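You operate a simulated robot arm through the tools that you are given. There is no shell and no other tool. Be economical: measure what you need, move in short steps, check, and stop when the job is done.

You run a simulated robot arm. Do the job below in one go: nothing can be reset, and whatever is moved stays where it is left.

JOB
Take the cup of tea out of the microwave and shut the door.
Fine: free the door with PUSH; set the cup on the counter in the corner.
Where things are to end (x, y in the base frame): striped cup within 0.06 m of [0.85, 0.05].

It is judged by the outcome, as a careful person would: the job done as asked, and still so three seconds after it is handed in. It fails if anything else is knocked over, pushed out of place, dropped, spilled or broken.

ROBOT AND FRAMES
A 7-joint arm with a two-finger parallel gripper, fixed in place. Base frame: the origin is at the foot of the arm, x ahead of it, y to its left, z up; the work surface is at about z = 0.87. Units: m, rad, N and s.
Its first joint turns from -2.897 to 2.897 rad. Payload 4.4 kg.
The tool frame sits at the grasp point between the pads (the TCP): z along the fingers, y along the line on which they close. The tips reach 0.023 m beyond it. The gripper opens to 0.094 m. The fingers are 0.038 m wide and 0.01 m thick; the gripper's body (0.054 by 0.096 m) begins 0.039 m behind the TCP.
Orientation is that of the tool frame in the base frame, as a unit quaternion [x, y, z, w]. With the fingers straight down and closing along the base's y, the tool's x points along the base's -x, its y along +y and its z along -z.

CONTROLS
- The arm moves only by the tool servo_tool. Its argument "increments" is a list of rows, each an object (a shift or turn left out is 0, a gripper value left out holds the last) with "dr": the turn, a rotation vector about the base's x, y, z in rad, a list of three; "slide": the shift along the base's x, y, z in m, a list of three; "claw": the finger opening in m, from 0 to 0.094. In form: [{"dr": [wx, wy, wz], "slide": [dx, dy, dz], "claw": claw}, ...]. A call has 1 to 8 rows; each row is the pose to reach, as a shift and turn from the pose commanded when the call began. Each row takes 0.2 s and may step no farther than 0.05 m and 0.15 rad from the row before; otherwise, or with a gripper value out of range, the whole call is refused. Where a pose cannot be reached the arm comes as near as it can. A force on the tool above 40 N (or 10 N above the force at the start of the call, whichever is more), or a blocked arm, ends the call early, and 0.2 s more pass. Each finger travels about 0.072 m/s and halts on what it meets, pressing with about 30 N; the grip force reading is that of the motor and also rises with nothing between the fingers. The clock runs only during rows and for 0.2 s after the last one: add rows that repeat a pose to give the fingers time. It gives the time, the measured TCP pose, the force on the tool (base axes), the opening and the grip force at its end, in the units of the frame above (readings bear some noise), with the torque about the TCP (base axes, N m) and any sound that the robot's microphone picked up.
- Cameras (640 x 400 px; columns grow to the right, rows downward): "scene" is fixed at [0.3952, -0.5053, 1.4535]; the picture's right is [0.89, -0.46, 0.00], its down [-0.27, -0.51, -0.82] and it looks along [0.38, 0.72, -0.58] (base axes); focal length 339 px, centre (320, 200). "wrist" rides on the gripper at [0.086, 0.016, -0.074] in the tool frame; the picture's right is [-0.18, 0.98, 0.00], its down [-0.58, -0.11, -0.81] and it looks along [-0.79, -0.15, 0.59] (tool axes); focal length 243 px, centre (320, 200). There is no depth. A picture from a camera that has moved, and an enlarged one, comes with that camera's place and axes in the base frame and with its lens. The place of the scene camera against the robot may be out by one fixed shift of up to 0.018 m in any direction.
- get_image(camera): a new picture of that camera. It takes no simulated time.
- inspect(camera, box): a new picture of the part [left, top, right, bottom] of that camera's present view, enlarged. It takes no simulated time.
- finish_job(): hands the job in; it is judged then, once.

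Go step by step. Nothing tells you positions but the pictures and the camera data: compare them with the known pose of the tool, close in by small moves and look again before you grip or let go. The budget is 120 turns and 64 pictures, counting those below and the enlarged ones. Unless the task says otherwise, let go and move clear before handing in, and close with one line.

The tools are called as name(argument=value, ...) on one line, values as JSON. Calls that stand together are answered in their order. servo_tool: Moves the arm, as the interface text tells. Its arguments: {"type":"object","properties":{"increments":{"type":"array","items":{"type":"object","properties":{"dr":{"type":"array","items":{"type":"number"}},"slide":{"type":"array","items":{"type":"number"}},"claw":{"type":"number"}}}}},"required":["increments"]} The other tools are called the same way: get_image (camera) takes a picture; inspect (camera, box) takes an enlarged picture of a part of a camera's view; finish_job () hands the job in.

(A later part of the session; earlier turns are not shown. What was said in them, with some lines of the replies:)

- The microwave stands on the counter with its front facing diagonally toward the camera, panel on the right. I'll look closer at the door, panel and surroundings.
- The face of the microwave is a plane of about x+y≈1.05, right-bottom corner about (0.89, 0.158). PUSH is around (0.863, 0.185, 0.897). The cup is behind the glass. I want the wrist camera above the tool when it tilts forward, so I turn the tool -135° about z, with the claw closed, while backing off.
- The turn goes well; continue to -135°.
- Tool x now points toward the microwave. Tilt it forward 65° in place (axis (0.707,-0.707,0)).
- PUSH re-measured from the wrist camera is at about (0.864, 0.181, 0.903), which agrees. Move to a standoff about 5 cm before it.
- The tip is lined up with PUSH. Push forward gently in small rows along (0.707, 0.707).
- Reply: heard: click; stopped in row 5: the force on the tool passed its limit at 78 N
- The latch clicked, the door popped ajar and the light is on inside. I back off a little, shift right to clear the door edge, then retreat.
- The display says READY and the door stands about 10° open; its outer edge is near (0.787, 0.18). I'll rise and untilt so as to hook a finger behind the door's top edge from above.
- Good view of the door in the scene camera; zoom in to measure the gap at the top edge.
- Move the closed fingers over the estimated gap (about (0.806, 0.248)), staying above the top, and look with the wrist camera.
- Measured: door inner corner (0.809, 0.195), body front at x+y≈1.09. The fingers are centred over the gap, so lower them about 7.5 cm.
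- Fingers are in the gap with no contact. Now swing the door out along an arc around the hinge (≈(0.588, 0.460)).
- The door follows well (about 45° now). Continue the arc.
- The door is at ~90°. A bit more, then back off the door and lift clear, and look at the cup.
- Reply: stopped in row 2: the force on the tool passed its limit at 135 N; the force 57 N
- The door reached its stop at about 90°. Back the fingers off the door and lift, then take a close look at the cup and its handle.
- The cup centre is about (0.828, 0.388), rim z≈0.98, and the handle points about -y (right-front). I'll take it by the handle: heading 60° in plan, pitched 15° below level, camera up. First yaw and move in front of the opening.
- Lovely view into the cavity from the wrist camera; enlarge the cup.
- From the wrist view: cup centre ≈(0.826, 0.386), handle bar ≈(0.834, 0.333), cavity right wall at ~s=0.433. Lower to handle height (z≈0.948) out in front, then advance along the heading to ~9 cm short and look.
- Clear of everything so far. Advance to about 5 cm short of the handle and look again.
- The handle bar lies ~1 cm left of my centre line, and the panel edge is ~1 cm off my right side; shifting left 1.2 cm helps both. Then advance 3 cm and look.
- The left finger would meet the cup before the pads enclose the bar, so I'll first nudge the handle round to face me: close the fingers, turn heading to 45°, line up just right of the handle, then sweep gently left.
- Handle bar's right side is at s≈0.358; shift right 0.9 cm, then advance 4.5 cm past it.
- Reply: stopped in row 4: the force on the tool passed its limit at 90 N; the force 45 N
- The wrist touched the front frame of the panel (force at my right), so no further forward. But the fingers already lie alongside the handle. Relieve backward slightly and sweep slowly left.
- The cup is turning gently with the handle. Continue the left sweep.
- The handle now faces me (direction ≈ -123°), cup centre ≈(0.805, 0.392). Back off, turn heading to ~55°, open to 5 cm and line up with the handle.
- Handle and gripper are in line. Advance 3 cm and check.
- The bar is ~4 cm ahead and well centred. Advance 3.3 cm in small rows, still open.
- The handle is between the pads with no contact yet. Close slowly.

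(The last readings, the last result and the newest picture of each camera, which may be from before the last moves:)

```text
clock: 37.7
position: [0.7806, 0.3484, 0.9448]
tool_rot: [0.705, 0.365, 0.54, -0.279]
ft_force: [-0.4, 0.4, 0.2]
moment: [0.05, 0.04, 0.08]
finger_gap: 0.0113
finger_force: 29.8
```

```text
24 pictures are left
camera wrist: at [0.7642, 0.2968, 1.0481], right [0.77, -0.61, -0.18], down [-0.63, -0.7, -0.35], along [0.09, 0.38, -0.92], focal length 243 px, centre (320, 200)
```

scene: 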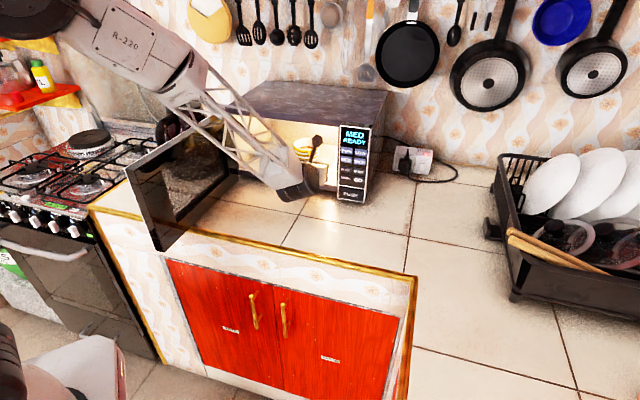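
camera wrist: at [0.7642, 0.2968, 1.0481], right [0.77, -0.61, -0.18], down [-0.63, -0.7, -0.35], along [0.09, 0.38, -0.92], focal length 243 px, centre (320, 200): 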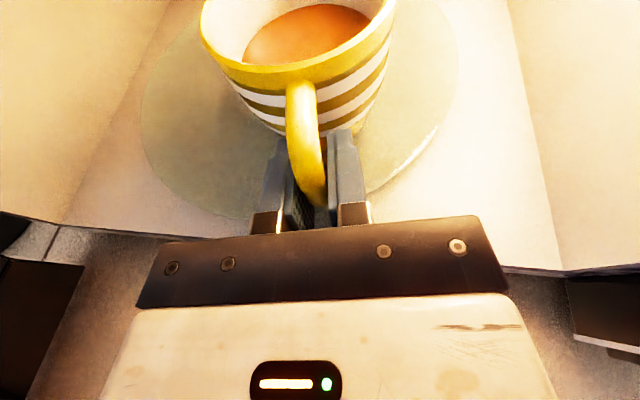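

Gripped, 11 mm thick bar. Test-lift slowly by 15 mm and check that the cup stays level.

servo_tool(increments=[{"slide": [0, 0, 0.003]}, {"slide": [0, 0, 0.006]}, {"slide": [0, 0, 0.01]}, {"slide": [0, 0, 0.015]}, {"slide": [0, 0, 0.015]}])

get_image(camera="wrist")

inspect(camera="scene", box=[260, 110, 360, 210])

```text
clock: 38.9
position: [0.7812, 0.3465, 0.9606]
tool_rot: [0.706, 0.364, 0.54, -0.278]
ft_force: [0.8, 0.3, -2.5]
moment: [-0.14, 0.07, 0.04]
finger_gap: 0.0114
finger_force: 29.8
```

```text
23 pictures are left
camera wrist: at [0.7644, 0.2968, 1.0633], right [0.77, -0.61, -0.18], down [-0.63, -0.7, -0.35], along [0.09, 0.38, -0.92], focal length 243 px, centre (320, 200)
```

wrist: 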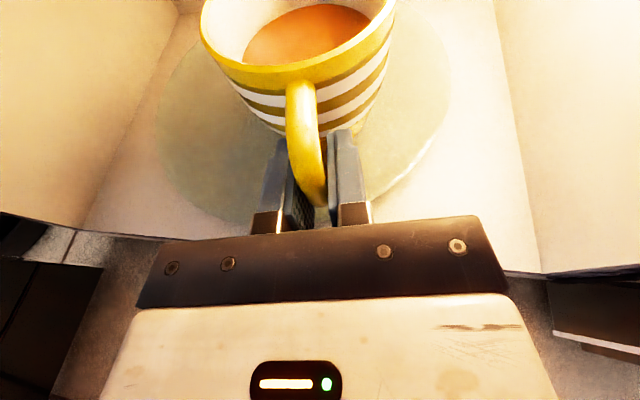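

```text
4.00 times, centred on (310, 160) of scene
camera zoom: at [0.3952, -0.5053, 1.4535], right [0.89, -0.46, 0.0], down [-0.27, -0.51, -0.82], along [0.38, 0.72, -0.58], focal length 1356 px, centre (360, 360)
```

zoom: 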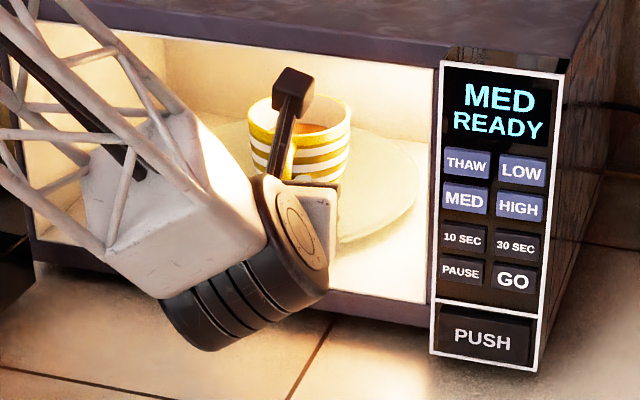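

The cup hangs level, about 3 N. Draw it straight out of the opening, smoothly.

servo_tool(increments=[{"slide": [-0.003, -0.003, 0]}, {"slide": [-0.009, -0.009, 0]}, {"slide": [-0.018, -0.018, 0]}, {"slide": [-0.03, -0.03, 0]}, {"slide": [-0.043, -0.043, 0]}, {"slide": [-0.055, -0.055, 0]}, {"slide": [-0.064, -0.064, 0]}, {"slide": [-0.068, -0.068, 0]}])

servo_tool(increments=[{"slide": [-0.003, -0.003, 0]}, {"slide": [-0.009, -0.009, 0]}, {"slide": [-0.018, -0.018, 0]}, {"slide": [-0.03, -0.03, 0]}, {"slide": [-0.043, -0.043, 0]}, {"slide": [-0.055, -0.055, 0]}, {"slide": [-0.065, -0.065, 0]}, {"slide": [-0.07, -0.07, 0]}])

get_image(camera="scene")

get_image(camera="wrist")

```text
clock: 40.7
position: [0.7122, 0.2794, 0.962]
tool_rot: [0.705, 0.365, 0.54, -0.279]
ft_force: [0.1, 0.3, -3.7]
moment: [-0.12, 0.14, 0.0]
finger_gap: 0.0115
finger_force: 30.0
```

```text
clock: 42.5
position: [0.6428, 0.2093, 0.9615]
tool_rot: [0.705, 0.364, 0.541, -0.279]
ft_force: [-0.5, 0.3, -3.0]
moment: [-0.14, 0.1, 0.0]
finger_gap: 0.0113
finger_force: 29.8
```

```text
21 pictures are left
```

scene: 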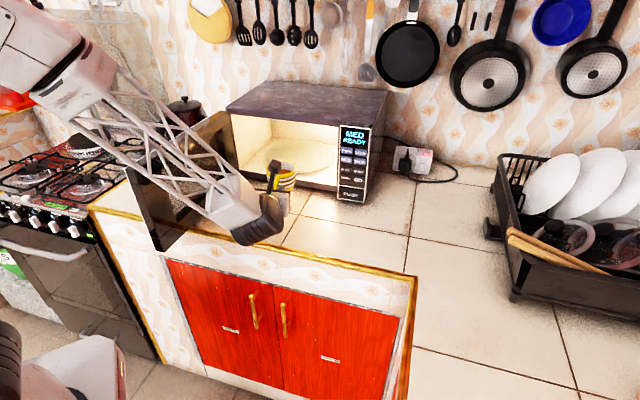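

```text
20 pictures are left
camera wrist: at [0.6264, 0.1588, 1.0639], right [0.77, -0.61, -0.18], down [-0.63, -0.7, -0.35], along [0.09, 0.38, -0.92], focal length 243 px, centre (320, 200)
```

wrist: 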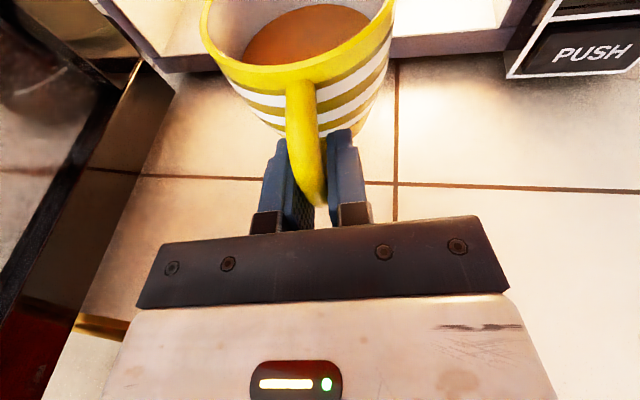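

The cup is out and level; its centre is about (0.032, 0.044) from the TCP. Carry it to (0.85, 0.05), i.e. TCP (0.818, 0.006), in two smooth moves.

servo_tool(increments=[{"slide": [0.002, -0.0025, 0]}, {"slide": [0.008, -0.009, 0]}, {"slide": [0.019, -0.022, 0]}, {"slide": [0.034, -0.039, 0]}, {"slide": [0.051, -0.059, 0]}, {"slide": [0.068, -0.079, 0]}, {"slide": [0.08, -0.093, 0]}, {"slide": [0.087, -0.101, 0]}])

servo_tool(increments=[{"slide": [0.002, -0.0025, 0]}, {"slide": [0.008, -0.009, 0]}, {"slide": [0.019, -0.022, 0]}, {"slide": [0.034, -0.039, 0]}, {"slide": [0.051, -0.059, 0]}, {"slide": [0.068, -0.079, 0]}, {"slide": [0.081, -0.094, 0]}, {"slide": [0.088, -0.102, 0]}])

get_image(camera="scene")

get_image(camera="wrist")

```text
clock: 44.3
position: [0.7298, 0.1075, 0.9603]
tool_rot: [0.705, 0.365, 0.54, -0.28]
ft_force: [-0.6, 0.4, -3.3]
moment: [-0.14, 0.1, 0.02]
finger_gap: 0.0112
finger_force: 29.9
```

```text
clock: 46.1
position: [0.8181, 0.0067, 0.9597]
tool_rot: [0.705, 0.365, 0.54, -0.279]
ft_force: [-0.5, 0.4, -3.0]
moment: [-0.16, 0.13, 0.0]
finger_gap: 0.0114
finger_force: 29.9
```

```text
19 pictures are left
```

scene: 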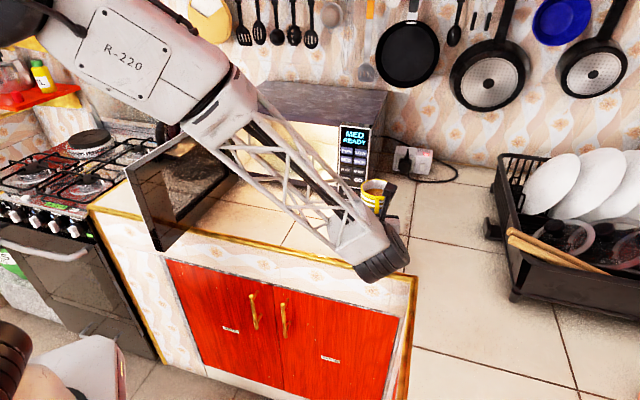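

```text
18 pictures are left
camera wrist: at [0.8012, -0.0442, 1.0629], right [0.77, -0.61, -0.18], down [-0.63, -0.7, -0.35], along [0.09, 0.38, -0.92], focal length 243 px, centre (320, 200)
```

wrist: 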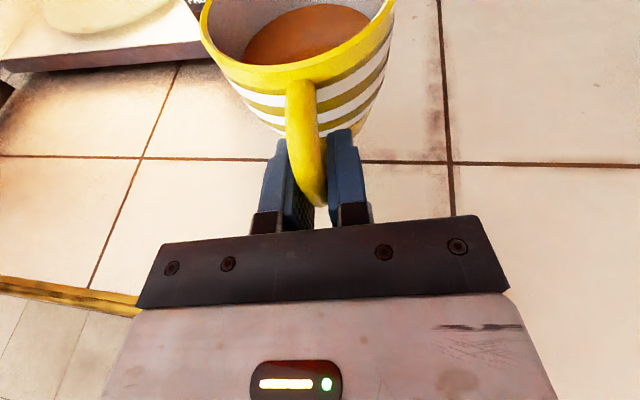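

Position is right. Lower gently until the cup touches the counter (expect ~5 cm).

servo_tool(increments=[{"slide": [0, 0, -0.006]}, {"slide": [0, 0, -0.014]}, {"slide": [0, 0, -0.022]}, {"slide": [0, 0, -0.03]}, {"slide": [0, 0, -0.037]}, {"slide": [0, 0, -0.041]}, {"slide": [0, 0, -0.041]}])

inspect(camera="scene", box=[330, 160, 440, 290])

```text
clock: 47.7
position: [0.8174, 0.0063, 0.9201]
tool_rot: [0.705, 0.365, 0.541, -0.279]
ft_force: [0.5, -0.3, -3.4]
moment: [-0.16, 0.08, 0.01]
finger_gap: 0.0115
finger_force: 30.8
```

```text
3.08 times, centred on (385, 225) of scene
camera zoom: at [0.3952, -0.5053, 1.4535], right [0.89, -0.46, 0.0], down [-0.27, -0.51, -0.82], along [0.38, 0.72, -0.58], focal length 1043 px, centre (120, 123)
```

zoom: 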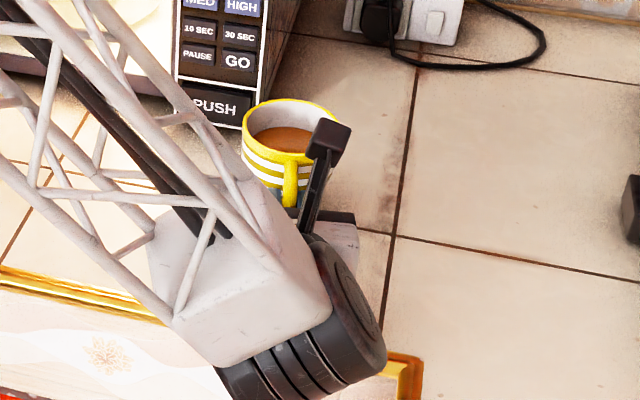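

servo_tool(increments=[{"slide": [0, 0, -0.003]}, {"slide": [0, 0, -0.006]}])

servo_tool(increments=[{"slide": [0, 0, -0.002]}, {"slide": [0, 0, -0.004]}])

```text
clock: 48.3
position: [0.8174, 0.0063, 0.9142]
tool_rot: [0.705, 0.365, 0.54, -0.279]
ft_force: [0.0, 0.1, -3.4]
moment: [-0.11, 0.08, -0.03]
finger_gap: 0.0111
finger_force: 29.4
```

```text
clock: 48.9
position: [0.8179, 0.0064, 0.9092]
tool_rot: [0.705, 0.365, 0.54, -0.279]
ft_force: [0.0, 0.0, -3.1]
moment: [-0.14, 0.12, -0.03]
finger_gap: 0.0113
finger_force: 30.0
```

Still hanging free (-3 N). Continue in small steps.

servo_tool(increments=[{"slide": [0, 0, -0.002]}, {"slide": [0, 0, -0.003]}])

servo_tool(increments=[{"slide": [0, 0, -0.002]}, {"slide": [0, 0, -0.003]}])

get_image(camera="wrist")

```text
clock: 49.5
position: [0.8169, 0.0073, 0.9068]
tool_rot: [0.705, 0.365, 0.54, -0.279]
ft_force: [0.5, -0.5, -2.3]
moment: [-0.13, 0.09, 0.01]
finger_gap: 0.0115
finger_force: 30.3
```

```text
clock: 50.1
position: [0.8175, 0.0068, 0.9052]
tool_rot: [0.706, 0.365, 0.54, -0.278]
ft_force: [-6.0, 1.8, 7.7]
moment: [-0.49, 0.81, -0.29]
finger_gap: 0.0118
finger_force: 29.9
```

```text
16 pictures are left
camera wrist: at [0.8011, -0.0437, 1.0067], right [0.77, -0.61, -0.18], down [-0.63, -0.7, -0.35], along [0.09, 0.38, -0.92], focal length 243 px, centre (320, 200)
```

wrist: 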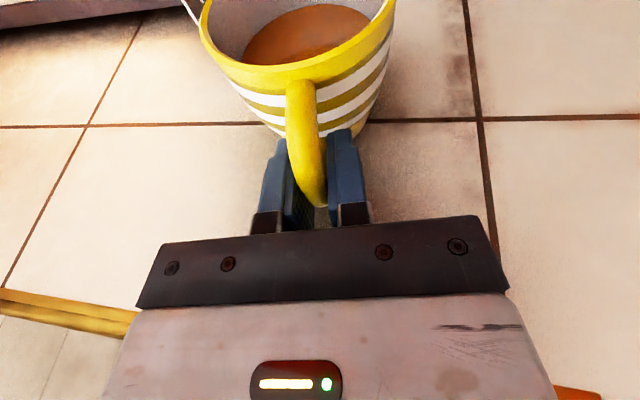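

The contact force comes from behind the TCP (my wrist on the counter), not from the cup. Back up 2 mm and see how far the cup is above the counter.

servo_tool(increments=[{"slide": [0, 0, 0.003]}, {"slide": [0, 0, 0.003]}])

inspect(camera="scene", box=[350, 170, 430, 240])

```text
clock: 50.7
position: [0.8177, 0.0068, 0.9063]
tool_rot: [0.705, 0.365, 0.54, -0.279]
ft_force: [-0.2, 1.5, -2.7]
moment: [-0.11, 0.06, 0.0]
finger_gap: 0.0115
finger_force: 29.7
```

```text
5.71 times, centred on (390, 205) of scene
camera zoom: at [0.3952, -0.5053, 1.4535], right [0.89, -0.46, 0.0], down [-0.27, -0.51, -0.82], along [0.38, 0.72, -0.58], focal length 1937 px, centre (-80, 171)
```

zoom: 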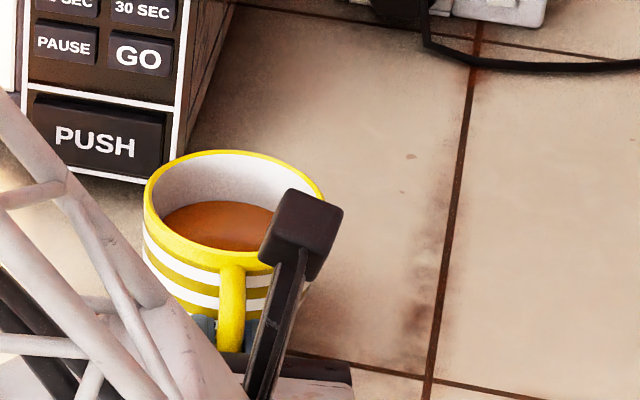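

The contact lies at the counter's front edge (x+y≈0.71). Moving the cup 3 cm toward me (still within tolerance) lets the wrist overhang the edge so that I can lower the rest, ~1 cm.

servo_tool(increments=[{"slide": [0, 0, 0.005]}, {"slide": [0, 0, 0.01]}, {"slide": [-0.005, -0.005, 0.01]}, {"slide": [-0.012, -0.012, 0.01]}, {"slide": [-0.019, -0.019, 0.01]}, {"slide": [-0.022, -0.022, 0.01]}, {"slide": [-0.022, -0.022, 0.005]}, {"slide": [-0.022, -0.022, 0.001]}])

servo_tool(increments=[{"slide": [0, 0, -0.002]}, {"slide": [0, 0, -0.0035]}])

```text
clock: 52.5
position: [0.7946, -0.0163, 0.9081]
tool_rot: [0.705, 0.365, 0.54, -0.279]
ft_force: [0.4, 0.2, -3.1]
moment: [-0.1, 0.09, -0.01]
finger_gap: 0.0112
finger_force: 30.0
```

```text
clock: 53.1
position: [0.7949, -0.0148, 0.9055]
tool_rot: [0.705, 0.364, 0.541, -0.279]
ft_force: [-0.2, -0.2, -2.9]
moment: [-0.16, 0.1, -0.01]
finger_gap: 0.0119
finger_force: 29.4
```

Now free at the height where it touched before. Continue down carefully.

servo_tool(increments=[{"slide": [0, 0, -0.0015]}, {"slide": [0, 0, -0.003]}])

servo_tool(increments=[{"slide": [0, 0, -0.001]}, {"slide": [0, 0, -0.002]}])

```text
clock: 53.7
position: [0.7958, -0.0153, 0.9009]
tool_rot: [0.705, 0.364, 0.54, -0.279]
ft_force: [0.4, 0.4, -2.2]
moment: [-0.18, 0.11, 0.0]
finger_gap: 0.0114
finger_force: 30.2
```

```text
clock: 54.3
position: [0.7957, -0.0159, 0.8989]
tool_rot: [0.704, 0.365, 0.54, -0.28]
ft_force: [-0.5, -0.5, -3.1]
moment: [-0.1, 0.11, -0.02]
finger_gap: 0.0115
finger_force: 30.2
```

servo_tool(increments=[{"slide": [0, 0, -0.001]}, {"slide": [0, 0, -0.002]}])

servo_tool(increments=[{"slide": [0, 0, -0.001]}, {"slide": [0, 0, -0.002]}])

```text
clock: 54.9
position: [0.7965, -0.0165, 0.8994]
tool_rot: [0.705, 0.364, 0.541, -0.279]
ft_force: [-5.6, -0.9, 2.9]
moment: [-0.19, 0.22, -0.23]
finger_gap: 0.0114
finger_force: 30.1
```

```text
clock: 55.6
position: [0.7956, -0.0167, 0.8981]
tool_rot: [0.704, 0.365, 0.542, -0.278]
ft_force: [-8.8, -1.6, 6.8]
moment: [-0.14, 0.23, -0.25]
finger_gap: 0.0114
finger_force: 29.7
stopped in row 2: the force on the tool passed its limit at 42 N (the readings are from after the stop); the commanded pose is now the measured one
```

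Contact again; check visually whether the cup's base is on the counter.

inspect(camera="scene", box=[340, 180, 420, 250])

get_image(camera="wrist")

```text
5.71 times, centred on (380, 215) of scene
camera zoom: at [0.3952, -0.5053, 1.4535], right [0.89, -0.46, 0.0], down [-0.27, -0.51, -0.82], along [0.38, 0.72, -0.58], focal length 1937 px, centre (-23, 114)
```

zoom: 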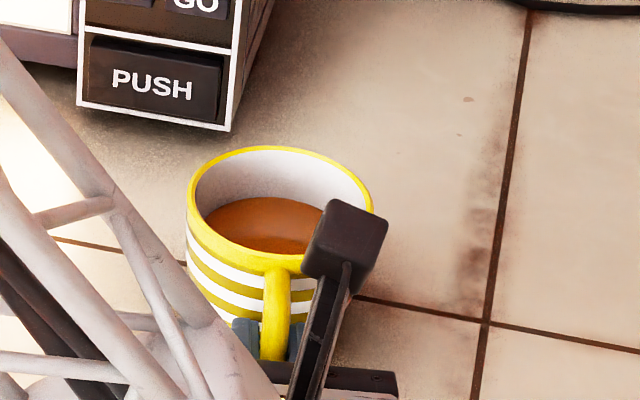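

```text
13 pictures are left
camera wrist: at [0.7792, -0.0663, 1.0], right [0.78, -0.61, -0.18], down [-0.63, -0.7, -0.35], along [0.09, 0.38, -0.92], focal length 243 px, centre (320, 200)
```

wrist: 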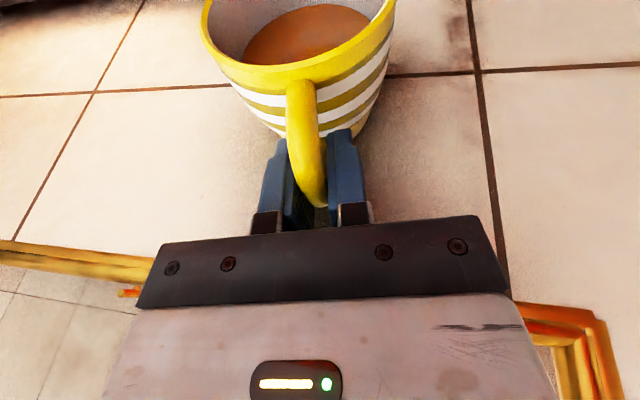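

Most likely the wrist still brushes the raised trim; base is within a few mm of the counter. Raise 3 mm, pitch the rear of the hand up by 4°, and lower again watching the torque.

servo_tool(increments=[{"slide": [0, 0, 0.004]}, {"dr": [-0.0287, 0.0201, 0], "slide": [0, 0, 0.004]}, {"dr": [-0.0573, 0.0402, 0], "slide": [0, 0, 0.004]}, {"dr": [-0.0573, 0.0402, 0], "slide": [0, 0, 0.004]}])

servo_tool(increments=[{"slide": [0, 0, -0.001]}, {"slide": [0, 0, -0.002]}])

```text
clock: 56.6
position: [0.7963, -0.0165, 0.9028]
tool_rot: [0.722, 0.376, 0.516, -0.266]
ft_force: [0.3, 2.6, 8.0]
moment: [0.78, -0.54, 0.05]
finger_gap: 0.0114
finger_force: 30.0
```

```text
clock: 57.2
position: [0.7964, -0.0159, 0.9002]
tool_rot: [0.723, 0.375, 0.516, -0.265]
ft_force: [-1.9, -4.6, 10.0]
moment: [0.75, -0.55, -0.08]
finger_gap: 0.0114
finger_force: 30.0
```

The torque now shows the cup's front base edge on the counter, so with the cup level the base is within ~1 mm. Return level at this height, then release slowly.

servo_tool(increments=[{"dr": [0.0287, -0.0201, 0], "slide": [0, 0, 0.0]}, {"dr": [0.0487, -0.0342, 0], "slide": [0, 0, -0.0005]}, {"dr": [0.0487, -0.0342, 0], "slide": [0, 0, -0.0005]}])

servo_tool(increments=[{"claw": 0.012}, {"claw": 0.013}, {"claw": 0.016}, {"claw": 0.022}, {"claw": 0.032}, {"claw": 0.032}])

get_image(camera="wrist")

```text
clock: 58.0
position: [0.7952, -0.0149, 0.899]
tool_rot: [0.708, 0.366, 0.537, -0.276]
ft_force: [0.5, -0.8, -3.1]
moment: [-0.14, 0.1, 0.01]
finger_gap: 0.0114
finger_force: 29.7
```

```text
clock: 59.4
position: [0.7956, -0.0153, 0.8993]
tool_rot: [0.707, 0.366, 0.538, -0.276]
ft_force: [-0.4, 0.0, 0.2]
moment: [0.03, 0.04, -0.04]
finger_gap: 0.0321
finger_force: 0.0
```

```text
12 pictures are left
camera wrist: at [0.78, -0.0651, 1.0019], right [0.77, -0.61, -0.17], down [-0.63, -0.7, -0.34], along [0.09, 0.37, -0.92], focal length 243 px, centre (320, 200)
```

wrist: 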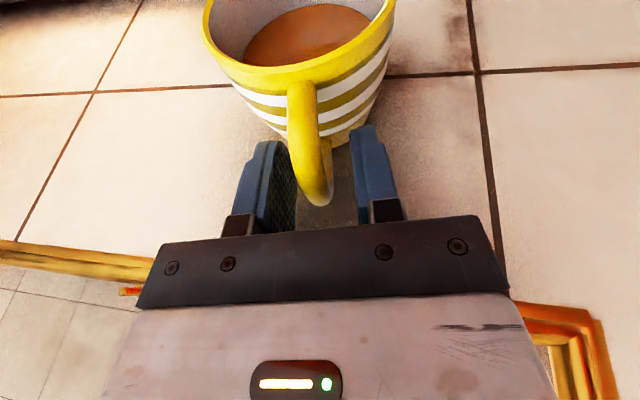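

The cup stands on the counter at about (0.828, 0.03), released. Back straight out along the tool axis, then rise.

servo_tool(increments=[{"slide": [-0.005, -0.008, 0.005], "claw": 0.045}, {"slide": [-0.014, -0.02, 0.01]}, {"slide": [-0.028, -0.04, 0.018]}, {"slide": [-0.045, -0.063, 0.03]}, {"slide": [-0.06, -0.085, 0.06]}, {"slide": [-0.07, -0.09, 0.105]}, {"slide": [-0.075, -0.09, 0.15]}, {"slide": [-0.08, -0.09, 0.195]}])

get_image(camera="scene")

```text
clock: 61.2
position: [0.7169, -0.1055, 1.0937]
tool_rot: [0.708, 0.366, 0.537, -0.276]
ft_force: [-0.2, -0.2, -0.8]
moment: [-0.02, 0.0, -0.01]
finger_gap: 0.0451
finger_force: 0.0
```

```text
11 pictures are left
```

scene: 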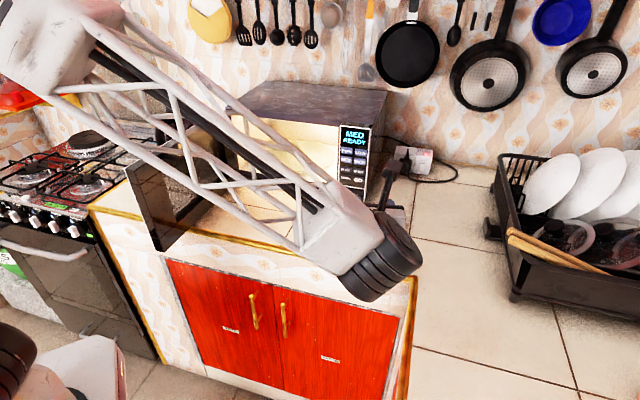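

Now untilt and rise, moving left toward the door's outer side.

servo_tool(increments=[{"dr": [-0.1187, 0.0832, 0], "slide": [-0.01, 0, 0.025], "claw": 0.0}, {"dr": [-0.2374, 0.1664, 0], "slide": [-0.02, 0, 0.05]}, {"dr": [-0.3561, 0.2496, 0], "slide": [-0.04, 0, 0.075]}, {"dr": [-0.4748, 0.3328, 0], "slide": [-0.06, 0.01, 0.1]}, {"dr": [-0.5935, 0.416, 0], "slide": [-0.09, 0.02, 0.125]}, {"dr": [-0.7122, 0.4992, 0], "slide": [-0.12, 0.03, 0.15]}, {"dr": [-0.8309, 0.5824, 0], "slide": [-0.15, 0.05, 0.165]}, {"dr": [-0.9496, 0.6656, 0], "slide": [-0.18, 0.07, 0.175]}])

servo_tool(increments=[{"dr": [-0.1124, 0.0788, 0], "slide": [-0.02, 0.045, 0]}, {"dr": [-0.1124, 0.0788, 0], "slide": [-0.04, 0.09, 0]}, {"dr": [-0.1124, 0.0788, 0], "slide": [-0.06, 0.135, 0]}, {"dr": [-0.1124, 0.0788, 0], "slide": [-0.08, 0.18, 0]}, {"dr": [-0.1124, 0.0788, 0], "slide": [-0.1, 0.225, 0]}, {"dr": [-0.1124, 0.0788, 0], "slide": [-0.117, 0.27, 0]}, {"dr": [-0.1124, 0.0788, 0], "slide": [-0.125, 0.315, 0]}, {"dr": [-0.1124, 0.0788, 0], "slide": [-0.13, 0.362, 0]}])

get_image(camera="scene")

get_image(camera="wrist")

```text
clock: 63.0
position: [0.5357, -0.0358, 1.2681]
tool_rot: [0.885, 0.46, 0.061, -0.029]
ft_force: [0.7, 0.0, -0.4]
moment: [0.02, -0.03, -0.01]
finger_gap: 0.0001
finger_force: 30.1
```

```text
clock: 64.8
position: [0.4052, 0.3254, 1.2684]
tool_rot: [0.887, 0.462, 0.002, 0.002]
ft_force: [0.2, 0.8, 0.8]
moment: [0.01, 0.01, 0.03]
finger_gap: 0.0001
finger_force: 29.8
```

```text
10 pictures are left
```

scene: 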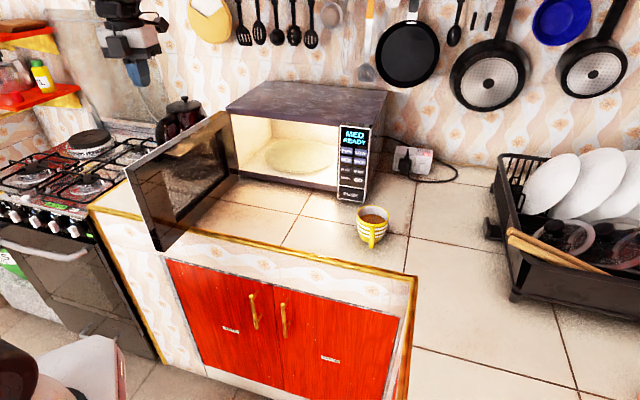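

```text
9 pictures are left
camera wrist: at [0.4672, 0.3863, 1.3422], right [0.7, -0.71, 0.01], down [-0.43, -0.41, 0.8], along [-0.57, -0.57, -0.59], focal length 243 px, centre (320, 200)
```

wrist: 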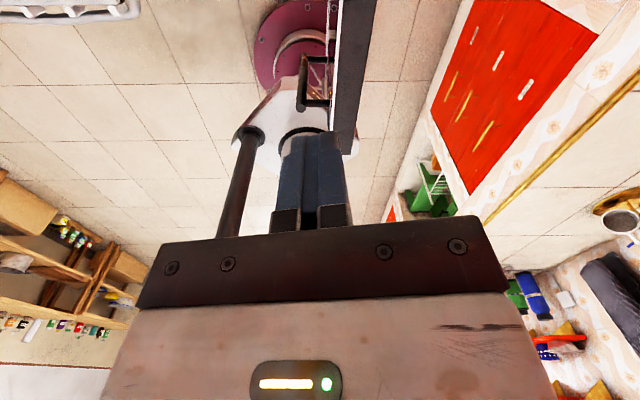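

The cup sits nicely at about (0.83, 0.033). The fingers are just outside the open door (2 cm clear). Lower beside its top edge, then swing it shut along the arc.

servo_tool(increments=[{"slide": [0, 0, -0.045]}, {"slide": [0, 0, -0.09]}, {"slide": [0, 0, -0.135]}, {"slide": [0, 0, -0.172]}])

servo_tool(increments=[{"dr": [0, 0, 0.1], "slide": [0.0143, -0.0176, 0]}, {"dr": [0, 0, 0.2], "slide": [0.0304, -0.0336, 0]}, {"dr": [0, 0, 0.3], "slide": [0.048, -0.048, 0]}, {"dr": [0, 0, 0.4], "slide": [0.0669, -0.0605, 0]}, {"dr": [0, 0, 0.5], "slide": [0.0869, -0.0711, 0]}, {"dr": [0, 0, 0.6], "slide": [0.108, -0.0796, 0]}, {"dr": [0, 0, 0.7], "slide": [0.1298, -0.086, 0]}, {"dr": [0, 0, 0.8], "slide": [0.152, -0.0902, 0]}])

get_image(camera="scene")

```text
clock: 65.7
position: [0.4073, 0.3263, 1.1161]
tool_rot: [0.887, 0.462, 0.005, 0.002]
ft_force: [-1.1, -0.3, 15.2]
moment: [-0.32, 0.01, -0.06]
finger_gap: 0.0
finger_force: 30.2
stopped in row 4: the force on the tool passed its limit at 102 N (the readings are from after the stop); the commanded pose is now the measured one
```

```text
clock: 67.5
position: [0.5581, 0.2361, 1.1171]
tool_rot: [0.636, 0.772, 0.005, 0.001]
ft_force: [0.0, 10.2, 35.8]
moment: [-0.6, -0.55, 0.18]
finger_gap: 0.0
finger_force: 29.9
```

```text
8 pictures are left
```

scene: 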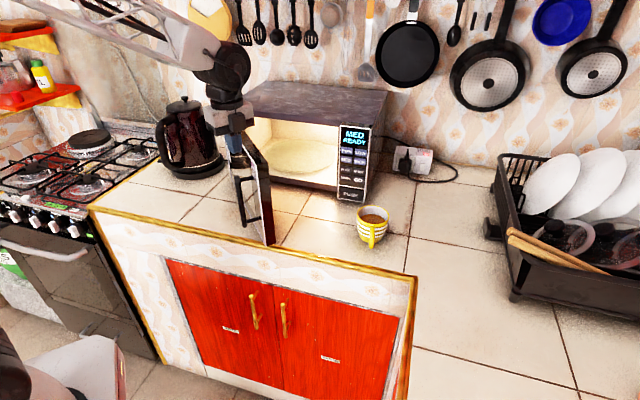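

Fingertips are riding on something at the door's top (though the door came along to ~45°). Lift 3 cm and look.

servo_tool(increments=[{"slide": [0, 0, 0.015]}, {"slide": [0, 0, 0.04]}])

get_image(camera="wrist")

inspect(camera="scene", box=[190, 90, 310, 250])

```text
clock: 68.1
position: [0.5585, 0.2354, 1.1551]
tool_rot: [0.637, 0.771, 0.004, 0.0]
ft_force: [0.1, 0.1, 0.5]
moment: [-0.04, 0.06, 0.01]
finger_gap: 0.0
finger_force: 30.1
```

```text
7 pictures are left
camera wrist: at [0.5572, 0.322, 1.2293], right [1.0, 0.0, 0.0], down [0.0, -0.6, 0.8], along [0.01, -0.8, -0.6], focal length 243 px, centre (320, 200)
```

wrist: 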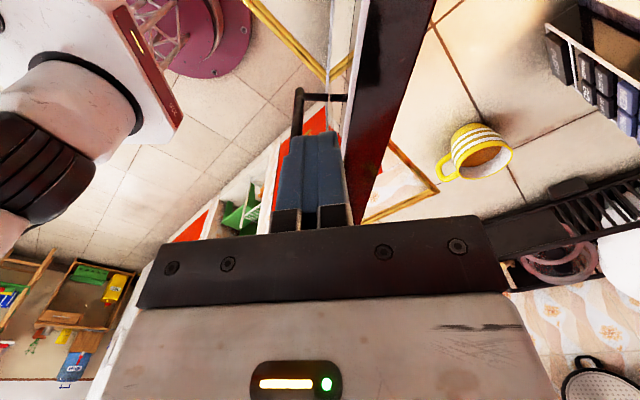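

```text
2.50 times, centred on (250, 170) of scene
camera zoom: at [0.3952, -0.5053, 1.4535], right [0.89, -0.46, 0.0], down [-0.27, -0.51, -0.82], along [0.38, 0.72, -0.58], focal length 847 px, centre (495, 275)
```

zoom: 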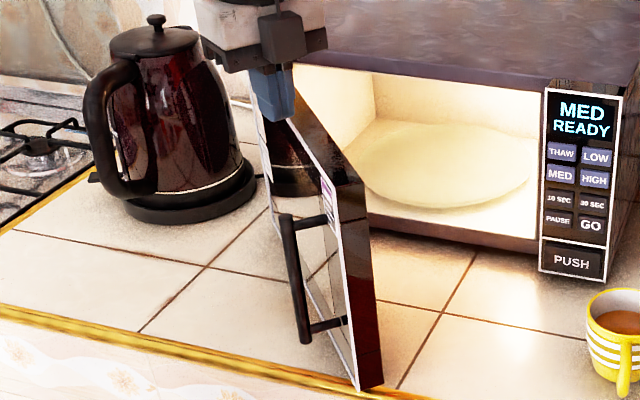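

The outer top edge is at x≈0.575; shift 2 cm outward, lower properly beside the door, and continue the closing arc.

servo_tool(increments=[{"slide": [-0.02, 0, 0]}, {"slide": [-0.02, 0, -0.03]}, {"slide": [-0.02, 0, -0.06]}])

```text
clock: 68.9
position: [0.5386, 0.2345, 1.0963]
tool_rot: [0.637, 0.771, 0.004, 0.0]
ft_force: [-0.7, 0.1, -0.6]
moment: [-0.01, 0.02, 0.01]
finger_gap: 0.0
finger_force: 30.3
```

servo_tool(increments=[{"dr": [0, 0, 0.1], "slide": [0.0227, -0.0034, 0]}, {"dr": [0, 0, 0.2], "slide": [0.0455, -0.0044, 0]}, {"dr": [0, 0, 0.3], "slide": [0.0684, -0.0031, 0]}, {"dr": [0, 0, 0.4], "slide": [0.0909, 0.0004, 0]}, {"dr": [0, 0, 0.5], "slide": [0.1134, 0.0062, 0]}, {"dr": [0, 0, 0.6], "slide": [0.1347, 0.0141, 0]}, {"dr": [0, 0, 0.7], "slide": [0.1552, 0.0241, 0]}, {"dr": [0, 0, 0.8], "slide": [0.1745, 0.0361, 0]}])

get_image(camera="scene")

```text
clock: 70.7
position: [0.712, 0.273, 1.0954]
tool_rot: [0.285, 0.958, 0.004, -0.001]
ft_force: [-0.9, 0.3, 0.2]
moment: [-0.01, -0.02, 0.01]
finger_gap: 0.0
finger_force: 30.1
```

```text
5 pictures are left
```

scene: 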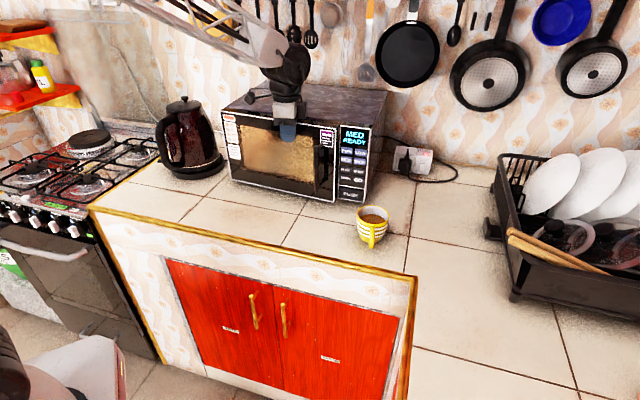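

Nearly closed. Push straight in toward the latch in small steps.

servo_tool(increments=[{"slide": [0.006, 0.006, 0]}, {"slide": [0.012, 0.012, 0]}, {"slide": [0.017, 0.017, 0]}, {"slide": [0.021, 0.021, 0]}, {"slide": [0.024, 0.024, 0]}, {"slide": [0.027, 0.027, 0]}, {"slide": [0.03, 0.03, 0]}, {"slide": [0.033, 0.033, 0]}])

inspect(camera="scene", box=[200, 70, 400, 250])

```text
clock: 71.9
position: [0.7337, 0.2916, 1.0954]
tool_rot: [0.286, 0.958, 0.002, -0.003]
ft_force: [-19.0, -15.7, 5.2]
moment: [0.15, -0.26, -0.4]
finger_gap: 0.0002
finger_force: 30.3
stopped in row 5: the force on the tool passed its limit at 55 N (the readings are from after the stop); the commanded pose is now the measured one
```

```text
2.22 times, centred on (300, 160) of scene
camera zoom: at [0.3952, -0.5053, 1.4535], right [0.89, -0.46, 0.0], down [-0.27, -0.51, -0.82], along [0.38, 0.72, -0.58], focal length 753 px, centre (364, 289)
```

zoom: 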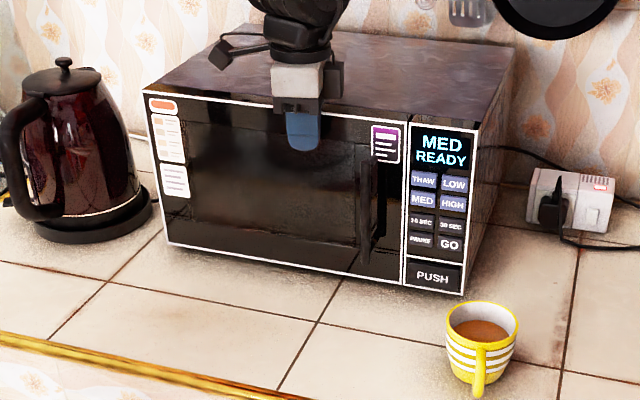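

The door is flush and the light is off. Back off and see whether it stays shut.

servo_tool(increments=[{"slide": [-0.01, -0.01, 0]}, {"slide": [-0.03, -0.03, 0]}, {"slide": [-0.05, -0.05, 0.02]}, {"slide": [-0.07, -0.07, 0.06]}, {"slide": [-0.09, -0.09, 0.1]}, {"slide": [-0.11, -0.11, 0.13]}, {"slide": [-0.11, -0.11, 0.13]}, {"slide": [-0.11, -0.11, 0.13]}])

inspect(camera="scene", box=[200, 70, 400, 250])

```text
clock: 73.7
position: [0.6248, 0.1829, 1.2252]
tool_rot: [0.286, 0.958, 0.003, -0.003]
ft_force: [0.0, -0.5, 0.5]
moment: [0.0, 0.01, -0.01]
finger_gap: 0.0001
finger_force: 30.5
```

```text
2.22 times, centred on (300, 160) of scene
camera zoom: at [0.3952, -0.5053, 1.4535], right [0.89, -0.46, 0.0], down [-0.27, -0.51, -0.82], along [0.38, 0.72, -0.58], focal length 753 px, centre (364, 289)
```

zoom: 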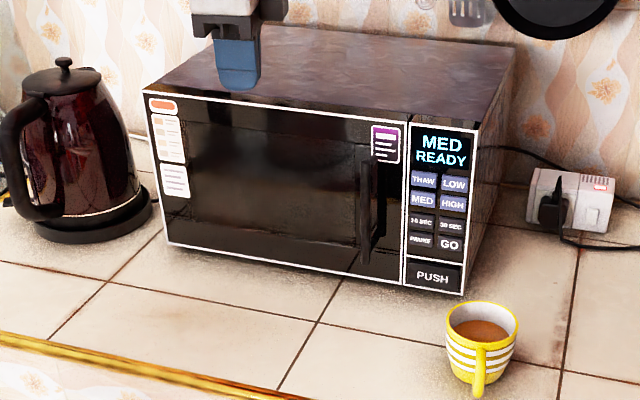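

The door stays shut with the light off, the microwave has not moved, and the cup stands upright at about (0.83, 0.03), inside the tolerance. The arm is clear, so I'm handing in.

finish_job()

```text
The job is handed in.
```

The cup of tea is out of the microwave, standing upright on the counter at about (0.83, 0.03), roughly 3 cm from the mark and with no spill seen, and the door is shut.
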